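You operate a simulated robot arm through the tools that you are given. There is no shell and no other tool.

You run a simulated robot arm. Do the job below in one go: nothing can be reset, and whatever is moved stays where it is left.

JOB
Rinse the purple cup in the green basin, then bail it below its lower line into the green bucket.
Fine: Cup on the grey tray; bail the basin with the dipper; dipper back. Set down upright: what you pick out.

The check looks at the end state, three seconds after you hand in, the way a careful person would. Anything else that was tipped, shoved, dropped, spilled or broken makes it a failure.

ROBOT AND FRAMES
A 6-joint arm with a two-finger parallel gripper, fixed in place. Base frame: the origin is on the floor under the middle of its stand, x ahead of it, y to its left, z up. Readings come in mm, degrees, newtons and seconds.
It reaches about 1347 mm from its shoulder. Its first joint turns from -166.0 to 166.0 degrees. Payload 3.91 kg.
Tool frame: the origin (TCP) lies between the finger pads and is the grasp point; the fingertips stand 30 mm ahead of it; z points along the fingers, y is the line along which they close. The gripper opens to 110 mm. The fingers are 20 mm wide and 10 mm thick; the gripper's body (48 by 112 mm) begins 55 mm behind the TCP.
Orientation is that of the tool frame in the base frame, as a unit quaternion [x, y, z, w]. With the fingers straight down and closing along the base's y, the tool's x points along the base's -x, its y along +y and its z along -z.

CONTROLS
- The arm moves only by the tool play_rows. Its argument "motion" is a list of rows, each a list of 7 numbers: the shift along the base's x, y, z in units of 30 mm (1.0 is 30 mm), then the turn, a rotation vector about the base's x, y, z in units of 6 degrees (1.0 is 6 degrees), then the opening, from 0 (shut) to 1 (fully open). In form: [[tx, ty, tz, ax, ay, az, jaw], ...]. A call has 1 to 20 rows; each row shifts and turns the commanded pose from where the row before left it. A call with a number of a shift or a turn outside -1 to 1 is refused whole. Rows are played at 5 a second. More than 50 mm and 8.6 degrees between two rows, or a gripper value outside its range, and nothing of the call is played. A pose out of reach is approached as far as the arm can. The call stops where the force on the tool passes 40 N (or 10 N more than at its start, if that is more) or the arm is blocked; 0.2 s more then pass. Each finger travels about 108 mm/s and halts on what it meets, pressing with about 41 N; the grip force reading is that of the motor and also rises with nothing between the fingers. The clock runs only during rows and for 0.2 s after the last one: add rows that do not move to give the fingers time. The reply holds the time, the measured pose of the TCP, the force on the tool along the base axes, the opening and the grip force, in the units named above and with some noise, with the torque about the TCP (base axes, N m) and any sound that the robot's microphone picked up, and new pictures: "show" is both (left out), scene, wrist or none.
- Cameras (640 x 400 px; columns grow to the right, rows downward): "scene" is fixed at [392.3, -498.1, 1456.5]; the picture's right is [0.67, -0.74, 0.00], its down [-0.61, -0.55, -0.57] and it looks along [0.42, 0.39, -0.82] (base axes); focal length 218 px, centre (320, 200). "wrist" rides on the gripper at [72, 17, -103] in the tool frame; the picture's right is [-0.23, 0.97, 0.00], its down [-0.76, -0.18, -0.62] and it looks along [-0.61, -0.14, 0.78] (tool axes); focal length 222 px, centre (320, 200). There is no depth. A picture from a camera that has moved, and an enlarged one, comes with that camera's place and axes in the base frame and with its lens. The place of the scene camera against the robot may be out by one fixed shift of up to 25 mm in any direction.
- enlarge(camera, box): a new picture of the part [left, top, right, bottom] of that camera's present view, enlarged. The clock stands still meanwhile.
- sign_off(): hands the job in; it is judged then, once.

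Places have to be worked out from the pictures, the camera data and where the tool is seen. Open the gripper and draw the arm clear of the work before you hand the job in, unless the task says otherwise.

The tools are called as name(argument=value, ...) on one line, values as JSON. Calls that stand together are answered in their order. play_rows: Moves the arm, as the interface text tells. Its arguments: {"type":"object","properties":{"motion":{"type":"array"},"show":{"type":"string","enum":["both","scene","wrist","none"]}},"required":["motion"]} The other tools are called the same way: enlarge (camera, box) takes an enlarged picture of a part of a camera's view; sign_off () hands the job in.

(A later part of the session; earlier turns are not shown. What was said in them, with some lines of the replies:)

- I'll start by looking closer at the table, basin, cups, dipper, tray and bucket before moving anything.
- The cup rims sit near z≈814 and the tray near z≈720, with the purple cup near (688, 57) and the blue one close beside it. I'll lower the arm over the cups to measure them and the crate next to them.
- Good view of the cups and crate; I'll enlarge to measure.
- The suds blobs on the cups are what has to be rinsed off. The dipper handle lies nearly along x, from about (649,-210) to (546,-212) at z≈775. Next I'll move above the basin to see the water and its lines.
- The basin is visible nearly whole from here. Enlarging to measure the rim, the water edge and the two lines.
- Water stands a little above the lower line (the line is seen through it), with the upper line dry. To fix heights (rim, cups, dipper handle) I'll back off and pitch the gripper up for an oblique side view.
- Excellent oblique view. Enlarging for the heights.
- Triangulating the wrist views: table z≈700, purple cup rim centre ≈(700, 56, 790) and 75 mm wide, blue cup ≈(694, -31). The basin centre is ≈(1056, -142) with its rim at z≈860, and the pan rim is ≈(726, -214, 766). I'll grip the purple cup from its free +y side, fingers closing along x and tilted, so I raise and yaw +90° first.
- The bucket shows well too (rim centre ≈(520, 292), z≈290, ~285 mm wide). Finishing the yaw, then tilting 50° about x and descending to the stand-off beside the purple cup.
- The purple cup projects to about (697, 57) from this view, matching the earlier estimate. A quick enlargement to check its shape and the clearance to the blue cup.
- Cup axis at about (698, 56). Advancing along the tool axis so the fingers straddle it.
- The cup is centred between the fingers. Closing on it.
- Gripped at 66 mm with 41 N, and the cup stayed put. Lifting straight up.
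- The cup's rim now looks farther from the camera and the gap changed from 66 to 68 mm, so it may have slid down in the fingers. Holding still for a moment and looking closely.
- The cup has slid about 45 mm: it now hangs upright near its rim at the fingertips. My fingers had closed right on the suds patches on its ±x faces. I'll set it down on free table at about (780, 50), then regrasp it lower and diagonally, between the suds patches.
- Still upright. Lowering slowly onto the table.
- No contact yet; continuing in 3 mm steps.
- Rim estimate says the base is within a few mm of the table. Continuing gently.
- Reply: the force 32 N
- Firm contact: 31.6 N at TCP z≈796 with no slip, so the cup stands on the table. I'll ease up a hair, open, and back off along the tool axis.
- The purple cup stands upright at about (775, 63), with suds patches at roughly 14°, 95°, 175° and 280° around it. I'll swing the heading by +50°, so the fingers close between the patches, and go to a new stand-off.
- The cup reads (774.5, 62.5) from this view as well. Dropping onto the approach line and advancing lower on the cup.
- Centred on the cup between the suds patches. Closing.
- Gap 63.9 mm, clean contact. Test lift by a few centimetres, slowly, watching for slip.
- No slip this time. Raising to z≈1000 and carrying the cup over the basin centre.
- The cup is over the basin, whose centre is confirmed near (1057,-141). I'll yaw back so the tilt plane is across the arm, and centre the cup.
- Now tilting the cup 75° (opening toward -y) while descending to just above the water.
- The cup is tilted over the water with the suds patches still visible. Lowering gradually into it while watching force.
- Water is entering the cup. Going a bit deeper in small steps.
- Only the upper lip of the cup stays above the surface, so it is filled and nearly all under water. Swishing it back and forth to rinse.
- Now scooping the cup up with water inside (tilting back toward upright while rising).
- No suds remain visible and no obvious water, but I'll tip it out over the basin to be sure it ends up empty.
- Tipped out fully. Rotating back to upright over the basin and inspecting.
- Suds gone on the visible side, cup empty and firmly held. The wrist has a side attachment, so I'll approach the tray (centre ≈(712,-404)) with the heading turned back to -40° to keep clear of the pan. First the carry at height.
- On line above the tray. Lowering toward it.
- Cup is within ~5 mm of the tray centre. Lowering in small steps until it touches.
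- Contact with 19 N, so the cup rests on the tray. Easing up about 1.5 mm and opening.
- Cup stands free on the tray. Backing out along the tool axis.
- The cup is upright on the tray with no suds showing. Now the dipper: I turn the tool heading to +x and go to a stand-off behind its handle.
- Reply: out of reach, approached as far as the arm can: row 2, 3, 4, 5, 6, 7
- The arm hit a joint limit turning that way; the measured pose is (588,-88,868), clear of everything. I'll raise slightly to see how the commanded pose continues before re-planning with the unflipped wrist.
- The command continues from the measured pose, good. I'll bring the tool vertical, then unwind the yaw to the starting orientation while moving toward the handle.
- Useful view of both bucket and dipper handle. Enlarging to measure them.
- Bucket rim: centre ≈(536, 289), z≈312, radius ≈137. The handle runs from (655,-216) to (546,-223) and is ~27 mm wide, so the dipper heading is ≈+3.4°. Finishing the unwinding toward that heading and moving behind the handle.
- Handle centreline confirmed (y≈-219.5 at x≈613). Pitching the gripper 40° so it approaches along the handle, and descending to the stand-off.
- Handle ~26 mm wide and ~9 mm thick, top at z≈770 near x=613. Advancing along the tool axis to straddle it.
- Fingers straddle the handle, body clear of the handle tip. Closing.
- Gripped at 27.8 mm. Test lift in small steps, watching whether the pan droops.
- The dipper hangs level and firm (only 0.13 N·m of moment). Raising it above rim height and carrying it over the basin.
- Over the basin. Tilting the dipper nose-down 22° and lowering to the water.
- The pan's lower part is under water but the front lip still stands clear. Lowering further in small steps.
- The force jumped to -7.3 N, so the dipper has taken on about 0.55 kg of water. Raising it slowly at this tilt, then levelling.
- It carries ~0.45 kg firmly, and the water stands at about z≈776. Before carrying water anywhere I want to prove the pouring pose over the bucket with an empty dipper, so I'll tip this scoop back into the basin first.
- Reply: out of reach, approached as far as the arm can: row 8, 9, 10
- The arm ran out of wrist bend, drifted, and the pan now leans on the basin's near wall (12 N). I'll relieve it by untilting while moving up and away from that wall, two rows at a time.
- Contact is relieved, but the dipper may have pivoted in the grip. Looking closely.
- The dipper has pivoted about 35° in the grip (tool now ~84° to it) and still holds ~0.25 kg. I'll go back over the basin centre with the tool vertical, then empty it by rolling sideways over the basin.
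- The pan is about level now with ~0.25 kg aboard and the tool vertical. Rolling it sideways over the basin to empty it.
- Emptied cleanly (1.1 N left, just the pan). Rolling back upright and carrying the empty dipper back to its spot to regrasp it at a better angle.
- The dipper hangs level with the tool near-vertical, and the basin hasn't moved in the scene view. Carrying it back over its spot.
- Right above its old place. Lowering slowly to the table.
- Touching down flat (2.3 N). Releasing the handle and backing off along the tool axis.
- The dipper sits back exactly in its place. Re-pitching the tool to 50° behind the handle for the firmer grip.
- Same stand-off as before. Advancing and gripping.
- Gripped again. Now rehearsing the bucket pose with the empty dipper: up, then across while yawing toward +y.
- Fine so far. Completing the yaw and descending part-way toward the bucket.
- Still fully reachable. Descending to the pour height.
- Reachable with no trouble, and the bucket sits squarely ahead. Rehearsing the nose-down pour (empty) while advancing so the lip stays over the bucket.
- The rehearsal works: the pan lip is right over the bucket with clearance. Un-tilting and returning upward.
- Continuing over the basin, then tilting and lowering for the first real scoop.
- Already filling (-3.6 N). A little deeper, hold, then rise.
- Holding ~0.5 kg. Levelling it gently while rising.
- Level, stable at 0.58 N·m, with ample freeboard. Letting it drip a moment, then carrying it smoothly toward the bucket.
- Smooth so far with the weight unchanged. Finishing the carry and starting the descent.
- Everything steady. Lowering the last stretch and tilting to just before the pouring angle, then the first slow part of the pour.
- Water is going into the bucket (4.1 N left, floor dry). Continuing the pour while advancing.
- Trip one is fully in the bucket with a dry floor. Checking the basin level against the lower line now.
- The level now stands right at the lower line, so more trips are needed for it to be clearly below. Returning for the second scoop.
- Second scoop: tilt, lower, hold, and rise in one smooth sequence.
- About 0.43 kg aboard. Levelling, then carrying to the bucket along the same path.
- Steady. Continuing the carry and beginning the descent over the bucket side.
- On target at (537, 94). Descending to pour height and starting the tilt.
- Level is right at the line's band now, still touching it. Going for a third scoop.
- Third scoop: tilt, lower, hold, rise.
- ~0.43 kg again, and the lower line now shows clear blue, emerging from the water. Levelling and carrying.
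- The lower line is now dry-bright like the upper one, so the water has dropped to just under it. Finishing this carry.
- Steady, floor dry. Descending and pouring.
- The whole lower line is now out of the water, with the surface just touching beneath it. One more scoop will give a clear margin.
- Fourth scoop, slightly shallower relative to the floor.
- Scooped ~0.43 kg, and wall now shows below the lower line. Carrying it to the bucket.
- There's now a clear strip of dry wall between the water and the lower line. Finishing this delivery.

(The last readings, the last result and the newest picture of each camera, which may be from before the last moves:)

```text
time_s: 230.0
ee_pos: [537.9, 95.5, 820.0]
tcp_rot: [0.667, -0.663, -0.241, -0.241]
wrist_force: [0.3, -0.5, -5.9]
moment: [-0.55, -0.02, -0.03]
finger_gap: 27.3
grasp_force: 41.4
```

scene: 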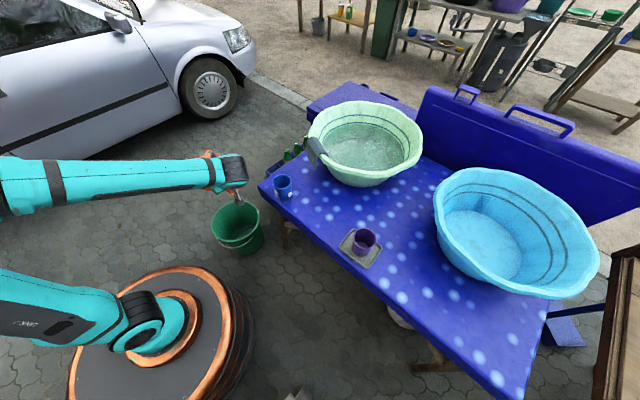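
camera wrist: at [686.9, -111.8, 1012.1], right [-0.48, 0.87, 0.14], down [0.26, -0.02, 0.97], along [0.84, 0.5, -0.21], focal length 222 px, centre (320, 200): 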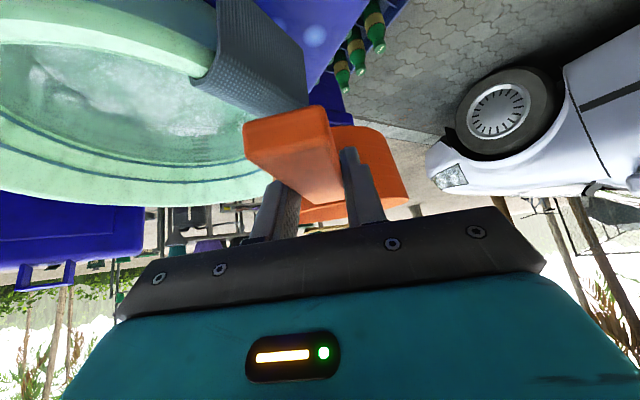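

play_rows(motion=[[0, 0, -0.9, 0, 0, 0, 0], [0, 0, -0.9, 0, 0, 0, 0], [0, 0, -0.9, 0, 0, 0, 0], [0, 0, -0.9, 0, 0, 0, 0], [0, 0, -0.9, 0, 0, 0, 0], [0, 0, -0.9, 0, 0, 0, 0], [0, 0, -0.9, 0, 0, 0, 0], [0, 0, -0.9, 0, 0, 0, 0], [0, 0, -0.9, 0, 0, 0, 0], [0, 0, -0.6, 0, 0, 0, 0], [0, 0, -0.3, 0, 0, 0, 0], [0, 0, 0, -0.5, 0, 0, 0], [0, 0, 0, -0.7, 0, 0, 0], [0, 0, 0, -0.7, 0, 0, 0], [0, 0, 0, -0.7, 0, 0, 0], [0, 0, 0, -0.7, 0, 0, 0], [0, 0, 0, -0.7, 0, 0, 0], [0, 0.12, 0, -0.4, 0, 0, 0], [0, 0.12, 0, -0.4, 0, 0, 0], [0, 0.12, 0, -0.4, 0, 0, 0]], show="scene")

play_rows(motion=[[0, 0.12, 0, -0.4, 0, 0, 0], [0, 0.25, 0, -0.6, 0, 0, 0], [0, 0.25, 0, -0.6, 0, 0, 0], [0, 0.35, 0, -0.8, 0, 0, 0], [0, 0.4, 0, -0.8, 0, 0, 0], [0, 0.45, 0, -0.8, 0, 0, 0], [0, 0.45, 0, -0.8, 0, 0, 0], [0, 0.45, 0, -0.8, 0, 0, 0], [0, 0.45, 0, -0.8, 0, 0, 0], [0, 0.45, 0, -0.8, 0, 0, 0], [0, 0.3, 0, -0.8, 0, 0, 0], [0, 0, 0, -0.5, 0, 0, 0], [0, 0, 0, 0, 0, 0, 0], [0, 0, 0, 0, 0, 0, 0], [0, 0, 0, 0, 0, 0, 0], [0, 0, 0, 0, 0, 0, 0], [0, 0, 0, 0, 0, 0, 0], [0, 0, 0, 0, 0, 0, 0], [0, 0, 0, 0, 0, 0, 0]])

enlarge(camera="scene", box=[190, 150, 310, 270])

enlarge(camera="scene", box=[300, 90, 430, 195])

```text
time_s: 234.2
ee_pos: [537.0, 106.0, 549.2]
tcp_rot: [0.707, -0.703, -0.054, -0.052]
wrist_force: [0.5, 0.1, -4.2]
moment: [-0.28, -0.01, -0.02]
finger_gap: 27.6
grasp_force: 41.0
```

scene: 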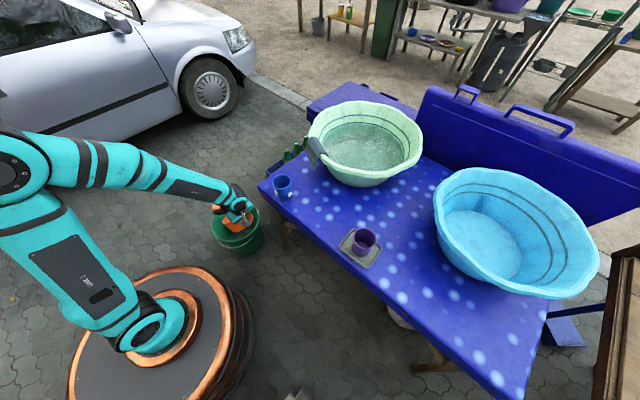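

```text
time_s: 238.2
ee_pos: [537.8, 223.3, 550.1]
tcp_rot: [0.66, -0.658, 0.254, 0.257]
wrist_force: [0.0, -0.2, -1.4]
moment: [0.03, 0.0, 0.0]
finger_gap: 27.4
grasp_force: 41.2
camera wrist: at [521.9, 239.9, 675.7], right [-0.98, 0.17, -0.15], down [0.17, 0.98, -0.05], along [0.14, -0.08, -0.99], focal length 222 px, centre (320, 200)
```

scene: 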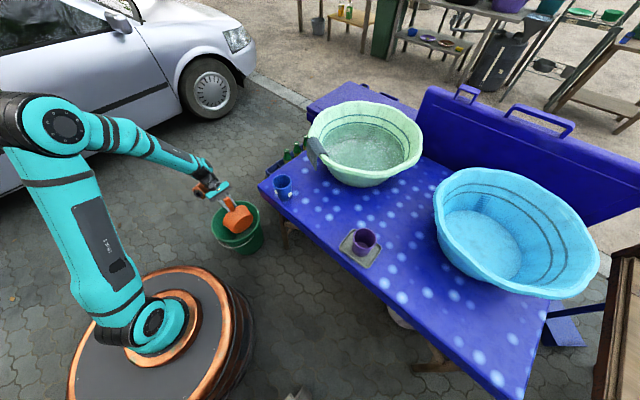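
wrist: 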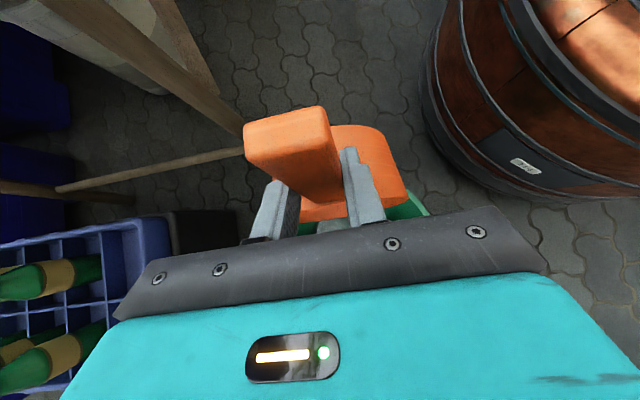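

```text
3.33 times, centred on (250, 210) of scene
camera zoom: at [392.3, -498.1, 1456.5], right [0.67, -0.74, 0.0], down [-0.61, -0.55, -0.57], along [0.42, 0.39, -0.82], focal length 728 px, centre (553, 167)
```

zoom: 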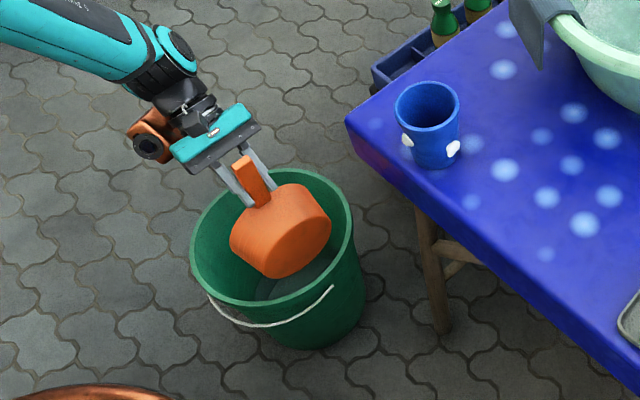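

```text
3.81 times, centred on (365, 142) of scene
camera zoom: at [392.3, -498.1, 1456.5], right [0.67, -0.74, 0.0], down [-0.61, -0.55, -0.57], along [0.42, 0.39, -0.82], focal length 832 px, centre (149, 419)
```

zoom: 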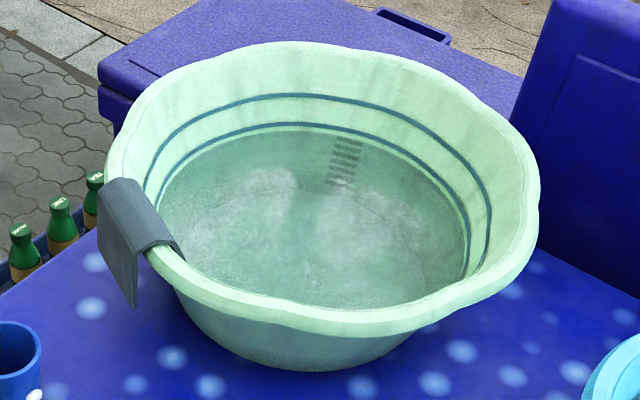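

The basin is clearly below its lower line and the bucket holds it all. Un-tilting the empty dipper and raising it to take it home.

play_rows(motion=[[0, -0.428, 0, 1, 0, 0, 0], [0, -0.428, 0, 1, 0, 0, 0], [0, -0.428, 0, 1, 0, 0, 0], [0, -0.428, 0, 1, 0, 0, 0], [0, -0.428, 0, 1, 0, 0, 0], [0, -0.428, 0, 1, 0, 0, 0], [0, -0.428, 0, 1, 0, 0, 0], [0, -0.428, 0, 1, 0, 0, 0], [0, -0.428, 0, 1, 0, 0, 0], [0, -0.428, 0, 1, 0, 0, 0], [0, 0, 0.4, 1, 0, 0, 0], [0, 0, 0.8, 1, 0, 0, 0], [0, 0, 1, 1, 0, 0, 0], [0, 0, 1, 0.7, 0, 0, 0], [0, 0, 1, 0, 0, 0, 0], [0, 0, 1, 0, 0, 0, 0], [0, 0, 1, 0, 0, 0, 0], [0, 0, 1, 0, 0, 0, 0], [0, 0, 1, 0, 0, 0, 0], [0, 0, 1, 0, 0, 0, 0]], show="none")

play_rows(motion=[[0, 0, 1, 0, 0, 0, 0], [0, 0, 1, 0, 0, 0, 0], [0, 0, 1, 0, 0, 0, 0], [0, 0, 0.6, 0, 0, 0, 0], [0.169, -0.698, 0, 0, 0, -0.962, 0], [0.169, -0.698, 0, 0, 0, -0.962, 0], [0.169, -0.698, 0, 0, 0, -0.962, 0], [0.169, -0.698, 0, 0, 0, -0.962, 0], [0.169, -0.698, 0, 0, 0, -0.962, 0], [0.169, -0.698, 0, 0, 0, -0.962, 0], [0.169, -0.698, 0, 0, 0, -0.962, 0], [0.169, -0.698, 0, 0, 0, -0.962, 0], [0.169, -0.698, 0, 0, 0, -0.962, 0], [0.169, -0.698, 0, 0, 0, -0.962, 0], [0.169, -0.698, 0, 0, 0, -0.962, 0], [0.169, -0.698, 0, 0, 0, -0.962, 0], [0.169, -0.698, 0, 0, 0, -0.962, 0], [0.169, -0.698, 0, 0, 0, -0.962, 0], [0.169, -0.698, 0, 0, 0, -0.962, 0]])

enlarge(camera="wrist", box=[200, 80, 440, 230])

```text
time_s: 242.4
ee_pos: [538.3, 95.6, 825.8]
tcp_rot: [0.666, -0.664, -0.241, -0.24]
wrist_force: [0.6, 1.3, -1.8]
moment: [-0.12, 0.03, 0.0]
finger_gap: 27.5
grasp_force: 41.1
```

```text
time_s: 246.4
ee_pos: [614.0, -219.4, 933.0]
tcp_rot: [-0.031, 0.94, 0.01, 0.34]
wrist_force: [-0.4, 0.0, -0.8]
moment: [-0.01, 0.11, 0.0]
finger_gap: 27.3
grasp_force: 40.4
camera wrist: at [491.9, -209.7, 967.4], right [0.11, 0.98, 0.14], down [0.2, -0.16, 0.97], along [0.97, -0.08, -0.21], focal length 222 px, centre (320, 200)
```

scene: 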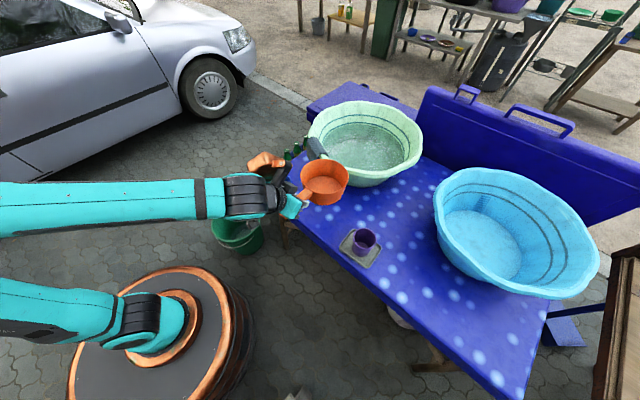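
wrist: 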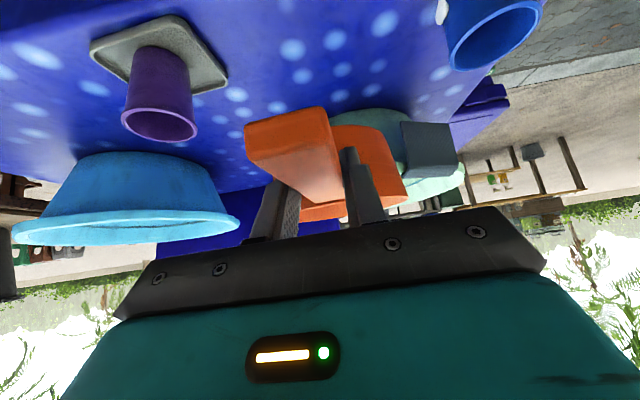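

```text
2.67 times, centred on (320, 155) of wrist
camera zoom: at [491.9, -209.7, 967.4], right [0.11, 0.98, 0.14], down [0.2, -0.16, 0.97], along [0.97, -0.08, -0.21], focal length 592 px, centre (320, 320)
```

zoom: 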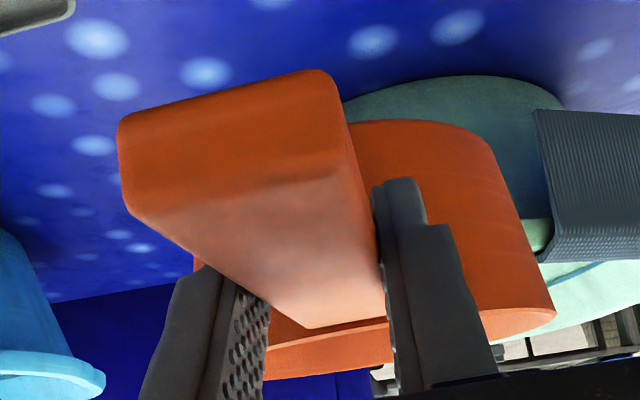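

Back over its place at the right heading. Lowering the dipper.

play_rows(motion=[[0, 0, -0.5, 0, 0, 0, 0], [0, 0, -0.9, 0, 0, 0, 0], [0, 0, -0.9, 0, 0, 0, 0], [0, 0, -0.9, 0, 0, 0, 0], [0, 0, -0.9, 0, 0, 0, 0], [0, 0, -0.5, 0, 0, 0, 0], [0, 0, -0.3, 0, 0, 0, 0], [0, 0, -0.2, 0, 0, 0, 0]])

enlarge(camera="scene", box=[250, 160, 390, 270])

```text
time_s: 248.2
ee_pos: [613.7, -219.2, 780.8]
tcp_rot: [-0.032, 0.94, 0.011, 0.34]
wrist_force: [0.1, 0.3, -1.4]
moment: [0.01, 0.13, -0.02]
finger_gap: 27.3
grasp_force: 40.8
camera wrist: at [491.7, -209.1, 814.4], right [0.11, 0.98, 0.14], down [0.2, -0.16, 0.97], along [0.97, -0.08, -0.21], focal length 222 px, centre (320, 200)
```

scene: 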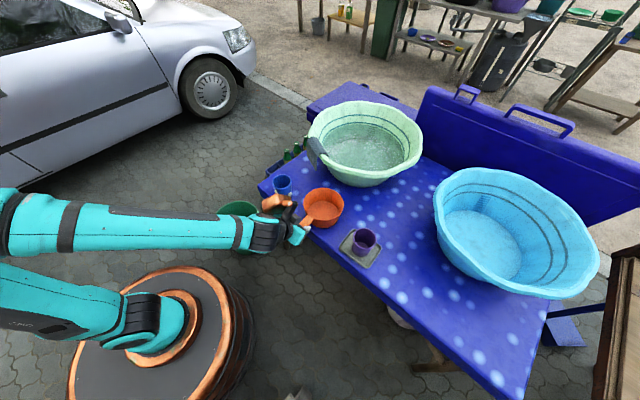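
wrist: 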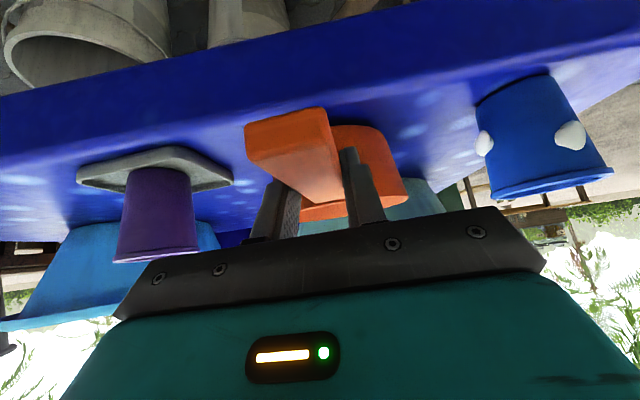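

```text
3.64 times, centred on (320, 215) of scene
camera zoom: at [392.3, -498.1, 1456.5], right [0.67, -0.74, 0.0], down [-0.61, -0.55, -0.57], along [0.42, 0.39, -0.82], focal length 794 px, centre (320, 146)
```

zoom: 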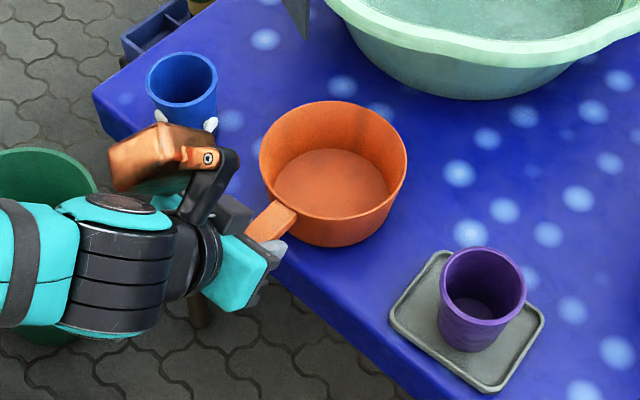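

play_rows(motion=[[0, 0, -0.2, 0, 0, 0, 0], [0, 0, -0.12, 0, 0, 0, 0], [0, 0, -0.08, 0, 0, 0, 0], [0, 0, 0, 0, 0, 0, 0]], show="none")

```text
time_s: 249.2
ee_pos: [613.5, -218.1, 769.8]
tcp_rot: [-0.031, 0.94, 0.01, 0.341]
wrist_force: [-3.3, -2.4, 15.4]
moment: [0.16, -1.01, -0.11]
finger_gap: 27.5
grasp_force: 40.8
```

Contact on the nose edge first (about 1.5° nose-down). Easing up, levelling by that much, and lowering again.

play_rows(motion=[[0, 0, 0.1, 0, 0, 0, 0], [0, 0, 0, 0.014, -0.25, 0, 0], [0, 0, -0.06, 0, 0, 0, 0], [0, 0, -0.06, 0, 0, 0, 0], [0, 0, 0, 0, 0, 0, 0]], show="none")

```text
time_s: 250.4
ee_pos: [615.3, -218.0, 767.9]
tcp_rot: [-0.031, 0.935, 0.011, 0.353]
wrist_force: [0.3, 0.2, -1.0]
moment: [-0.04, 0.1, 0.03]
finger_gap: 27.3
grasp_force: 41.2
```

play_rows(motion=[[0, 0, -0.05, 0, 0, 0, 0], [0, 0, -0.05, 0, 0, 0, 0], [0, 0, 0, 0, 0, 0, 0]], show="none")

```text
time_s: 251.2
ee_pos: [613.7, -217.6, 765.7]
tcp_rot: [-0.031, 0.935, 0.01, 0.353]
wrist_force: [-8.1, 0.0, 23.4]
moment: [0.2, -0.99, 0.0]
finger_gap: 27.7
grasp_force: 40.7
```

Seated on the table now. Easing off the pressure, then opening and backing out along the tool axis.

play_rows(motion=[[0, 0, 0.05, 0, 0, 0, 0], [0, 0, 0, 0, 0, 0, 0], [0, 0, 0, 0, 0, 0, 0.35], [0, 0, 0, 0, 0, 0, 0.5], [0, 0, 0, 0, 0, 0, 0.7], [0, 0, 0, 0, 0, 0, 0.7], [0, 0, 0, 0, 0, 0, 0.7]])

enlarge(camera="wrist", box=[200, 80, 440, 230])

```text
time_s: 252.8
ee_pos: [614.5, -217.5, 765.5]
tcp_rot: [-0.031, 0.935, 0.01, 0.354]
wrist_force: [0.9, 0.2, 0.2]
moment: [0.03, -0.02, 0.0]
finger_gap: 76.9
grasp_force: 0.0
camera wrist: at [491.5, -209.4, 797.1], right [0.11, 0.98, 0.15], down [0.17, -0.16, 0.97], along [0.98, -0.08, -0.19], focal length 222 px, centre (320, 200)
```

scene: 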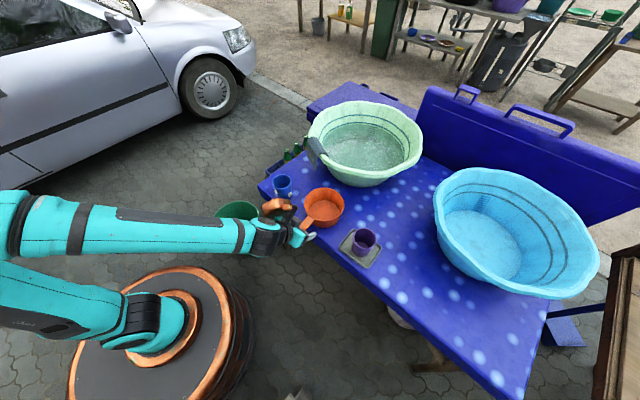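
wrist: 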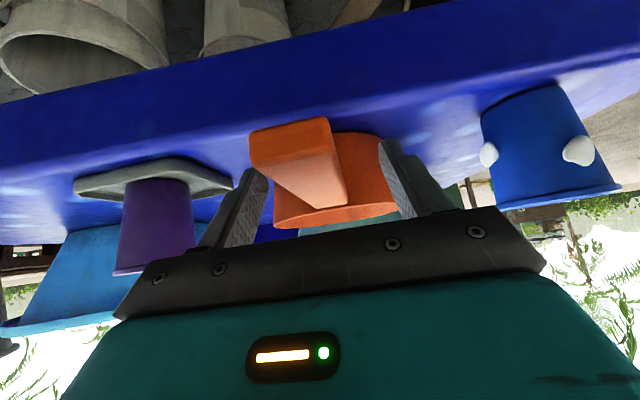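

```text
2.67 times, centred on (320, 155) of wrist
camera zoom: at [491.5, -209.4, 797.1], right [0.11, 0.98, 0.15], down [0.17, -0.16, 0.97], along [0.98, -0.08, -0.19], focal length 592 px, centre (320, 320)
```

zoom: 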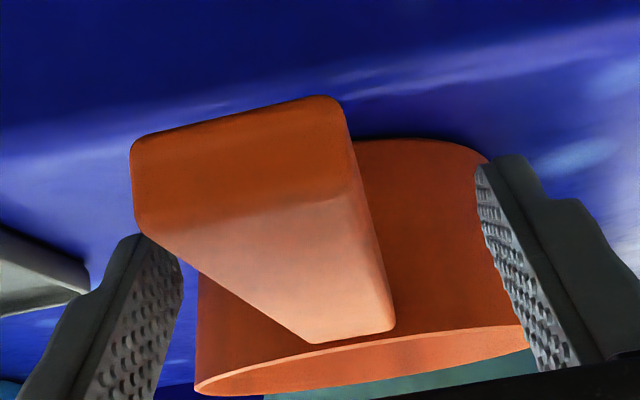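

The dipper sits upright in its place, within about 5 mm of where it was. Backing out along the tool axis.

play_rows(motion=[[-0.3, -0.018, 0.34, 0, 0, 0, 0.8], [-0.44, -0.027, 0.5, 0, 0, 0, 0.8], [-0.44, -0.027, 0.5, 0, 0, 0, 0.8], [-0.44, -0.027, 0.5, 0, 0, 0, 0.8], [-0.3, -0.02, 0.7, 0, 0, 0, 0.8], [-0.2, 0, 1, 0, 0, 0, 0.8], [0, 0, 1, 0, 0, 0, 0.8], [0, 0, 1, 0, 0.8, 0, 0.8], [0, 0, 1, 0, 0.8, 0, 0.8], [0, 0, 0.5, 0, 0.8, 0, 0.8]])

enlarge(camera="wrist", box=[60, 20, 540, 240])

enlarge(camera="scene", box=[250, 80, 440, 280])

```text
time_s: 255.0
ee_pos: [550.8, -220.4, 978.5]
tcp_rot: [-0.029, 0.972, 0.015, 0.231]
wrist_force: [-0.3, -0.2, -0.2]
moment: [0.0, 0.04, -0.03]
finger_gap: 88.1
grasp_force: 0.2
camera wrist: at [438.7, -212.5, 1038.1], right [0.14, 0.98, 0.12], down [0.41, -0.16, 0.9], along [0.9, -0.08, -0.43], focal length 222 px, centre (320, 200)
```

scene: 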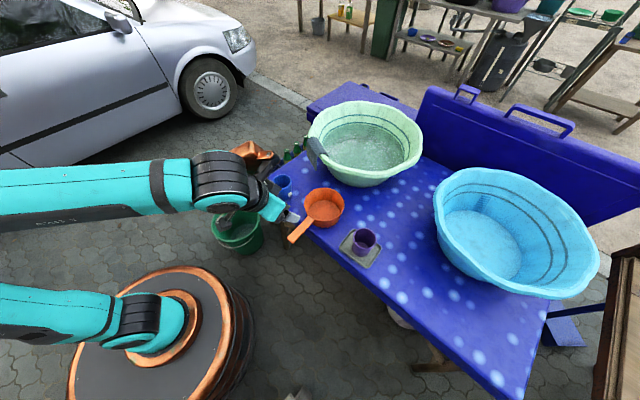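
wrist: 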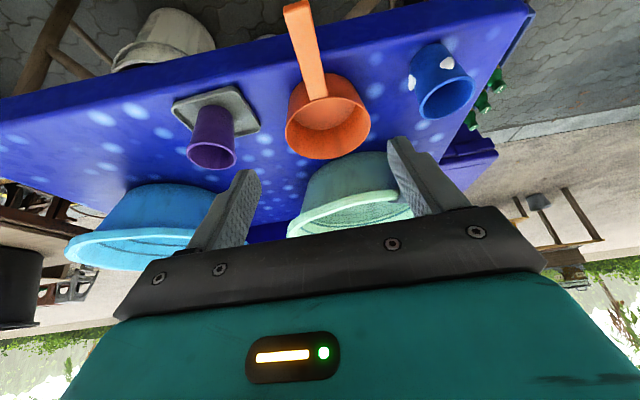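

```text
1.33 times, centred on (300, 130) of wrist
camera zoom: at [438.7, -212.5, 1038.1], right [0.14, 0.98, 0.12], down [0.41, -0.16, 0.9], along [0.9, -0.08, -0.43], focal length 296 px, centre (347, 293)
```

zoom: 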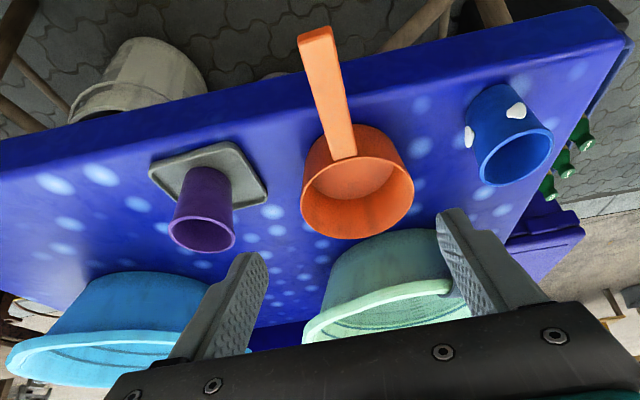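

```text
2.00 times, centred on (345, 180) of scene
camera zoom: at [392.3, -498.1, 1456.5], right [0.67, -0.74, 0.0], down [-0.61, -0.55, -0.57], along [0.42, 0.39, -0.82], focal length 437 px, centre (270, 240)
```

zoom: 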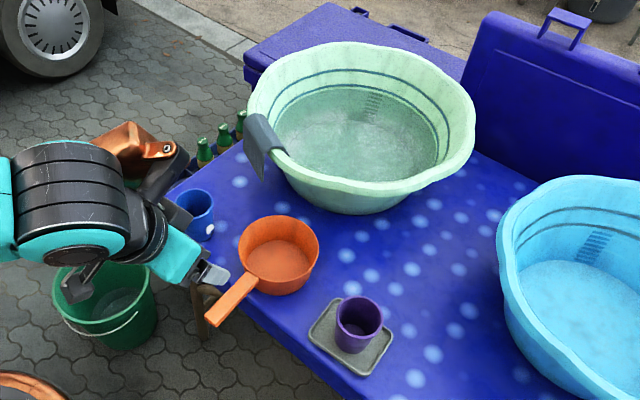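

Everything is in place: cup on the tray, dipper home, cloth and cups undisturbed. Drawing the arm up and clear, with the gripper open.

play_rows(motion=[[0, 0.8, 0.5, 0, 0.6, 0, 1], [0, 0.9, 0.5, 0, 0.6, 0, 1], [0, 0.9, 0.5, 0, 0.6, 0, 1], [0, 0.9, 0.5, 0, 0.6, 0, 1], [0, 0.9, 0.5, 0, 0.6, 0, 1], [0, 0.9, 0.5, 0, 0.6, 0, 1], [0, 0.9, 0.5, 0, 0.6, 0, 1], [0, 0.9, 0.5, 0, 0.2, 0, 1], [0, 0.9, 0.5, 0, 0, 0, 1], [0, 0.9, 0.5, 0, 0, 0, 1]])

enlarge(camera="scene", box=[200, 80, 440, 280])

enlarge(camera="scene", box=[325, 105, 385, 140])

enlarge(camera="scene", box=[320, 210, 400, 280])

enlarge(camera="wrist", box=[60, 0, 460, 250])

```text
time_s: 257.2
ee_pos: [550.9, 45.5, 1128.1]
tcp_rot: [-0.025, 0.999, 0.021, 0.005]
wrist_force: [0.2, 0.4, -0.4]
moment: [-0.01, 0.01, 0.01]
finger_gap: 110.2
grasp_force: 0.0
camera wrist: at [478.2, 55.3, 1231.5], right [0.18, 0.98, 0.04], down [0.76, -0.17, 0.62], along [0.62, -0.08, -0.78], focal length 222 px, centre (320, 200)
```

scene: 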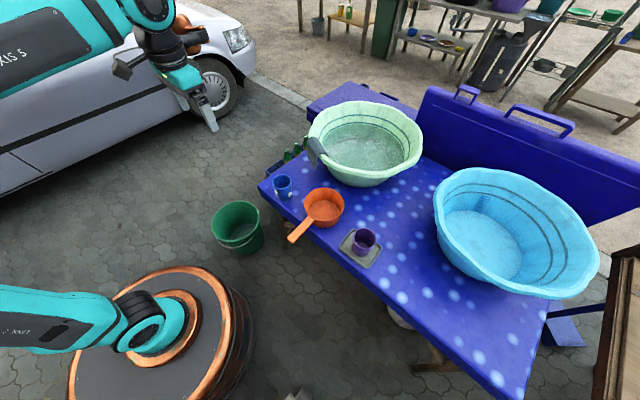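
wrist: 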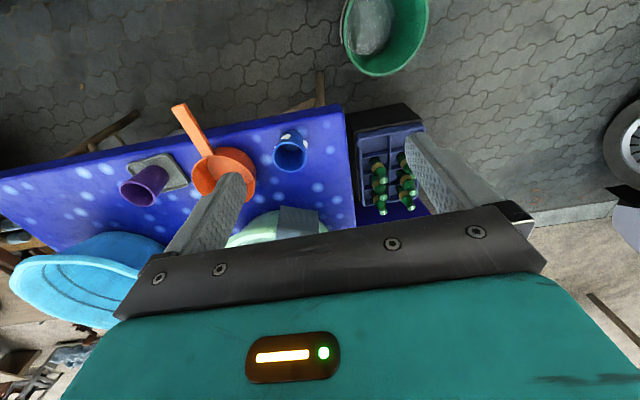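

```text
2.00 times, centred on (320, 180) of scene
camera zoom: at [392.3, -498.1, 1456.5], right [0.67, -0.74, 0.0], down [-0.61, -0.55, -0.57], along [0.42, 0.39, -0.82], focal length 437 px, centre (320, 240)
```

zoom: 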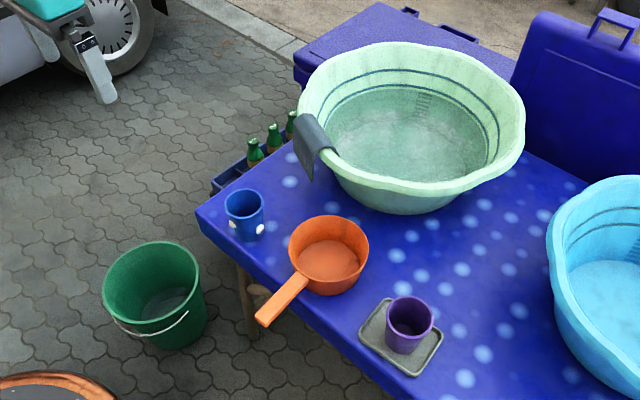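

```text
10.67 times, centred on (355, 122) of scene
camera zoom: at [392.3, -498.1, 1456.5], right [0.67, -0.74, 0.0], down [-0.61, -0.55, -0.57], along [0.42, 0.39, -0.82], focal length 2330 px, centre (-53, 1027)
```

zoom: 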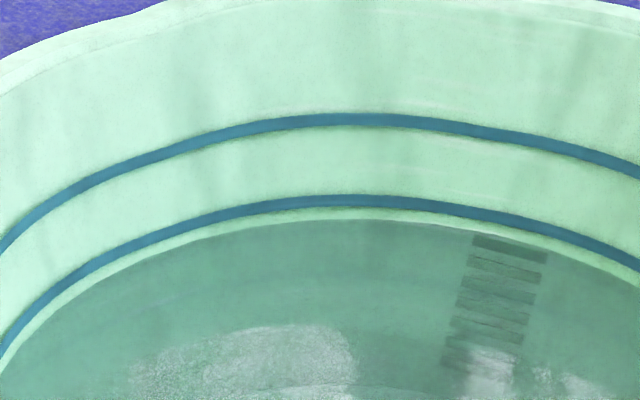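

```text
5.71 times, centred on (360, 245) of scene
camera zoom: at [392.3, -498.1, 1456.5], right [0.67, -0.74, 0.0], down [-0.61, -0.55, -0.57], along [0.42, 0.39, -0.82], focal length 1248 px, centre (91, -57)
```

zoom: 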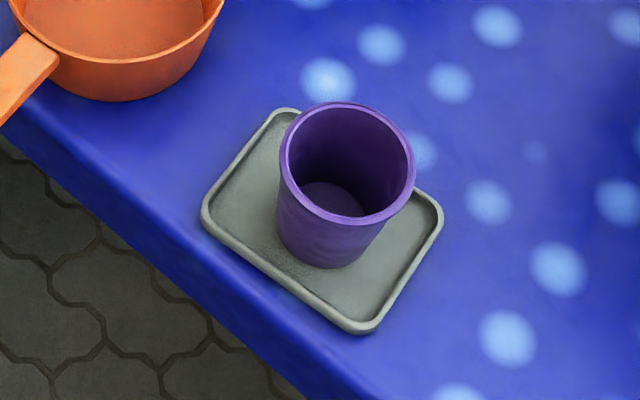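

```text
1.60 times, centred on (260, 125) of wrist
camera zoom: at [478.2, 55.3, 1231.5], right [0.18, 0.98, 0.04], down [0.76, -0.17, 0.62], along [0.62, -0.08, -0.78], focal length 355 px, centre (416, 320)
```

zoom: 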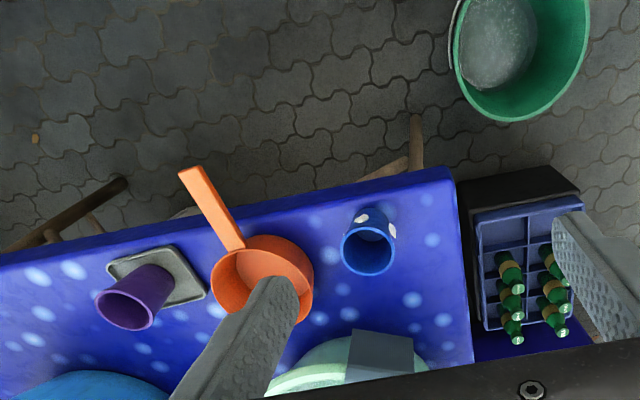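

Final look: the purple cup stands rinsed and upright on the grey tray, and the basin water is clearly below its lower line. The bucket holds the bailed water with the floor dry, and the dipper is back upright within about a centimetre of its spot. The gripper is open and the arm clear, so I'm handing in.

sign_off()

```text
The job is handed in.
```

I handed the job in. The purple cup is rinsed, the green basin is bailed below its lower line, and the dipper is back; I don't have the check's result.

- **Cup:** It stands upright and empty on the grey tray. No suds showed on any side I could see; I could not view the side facing the basin, but that side was fully under water during the rinse.
- **Basin:** Four scoops, roughly 1.8 litres in all, went into the green bucket. The water now sits about 5 mm below the lower line.
- **Dipper:** It is upright in its place, about 1 cm farther from the robot than it started.
- **Spills:** I saw no water on the floor or table.

Two things happened on the way:

- **Cup slip:** The cup slid in the fingers on the first grasp because they had closed on the suds. I set it down on the table and regrasped it before rinsing.
- **Basin contact:** On a practice scoop the arm ran out of reach and the dipper pressed against the basin's near wall with about 12 N. The basin did not visibly move, and that water went back into the basin.

The blue cup, the cloth on the rim and the bottles looked undisturbed at the end. The gripper is open and the arm is clear of the table.
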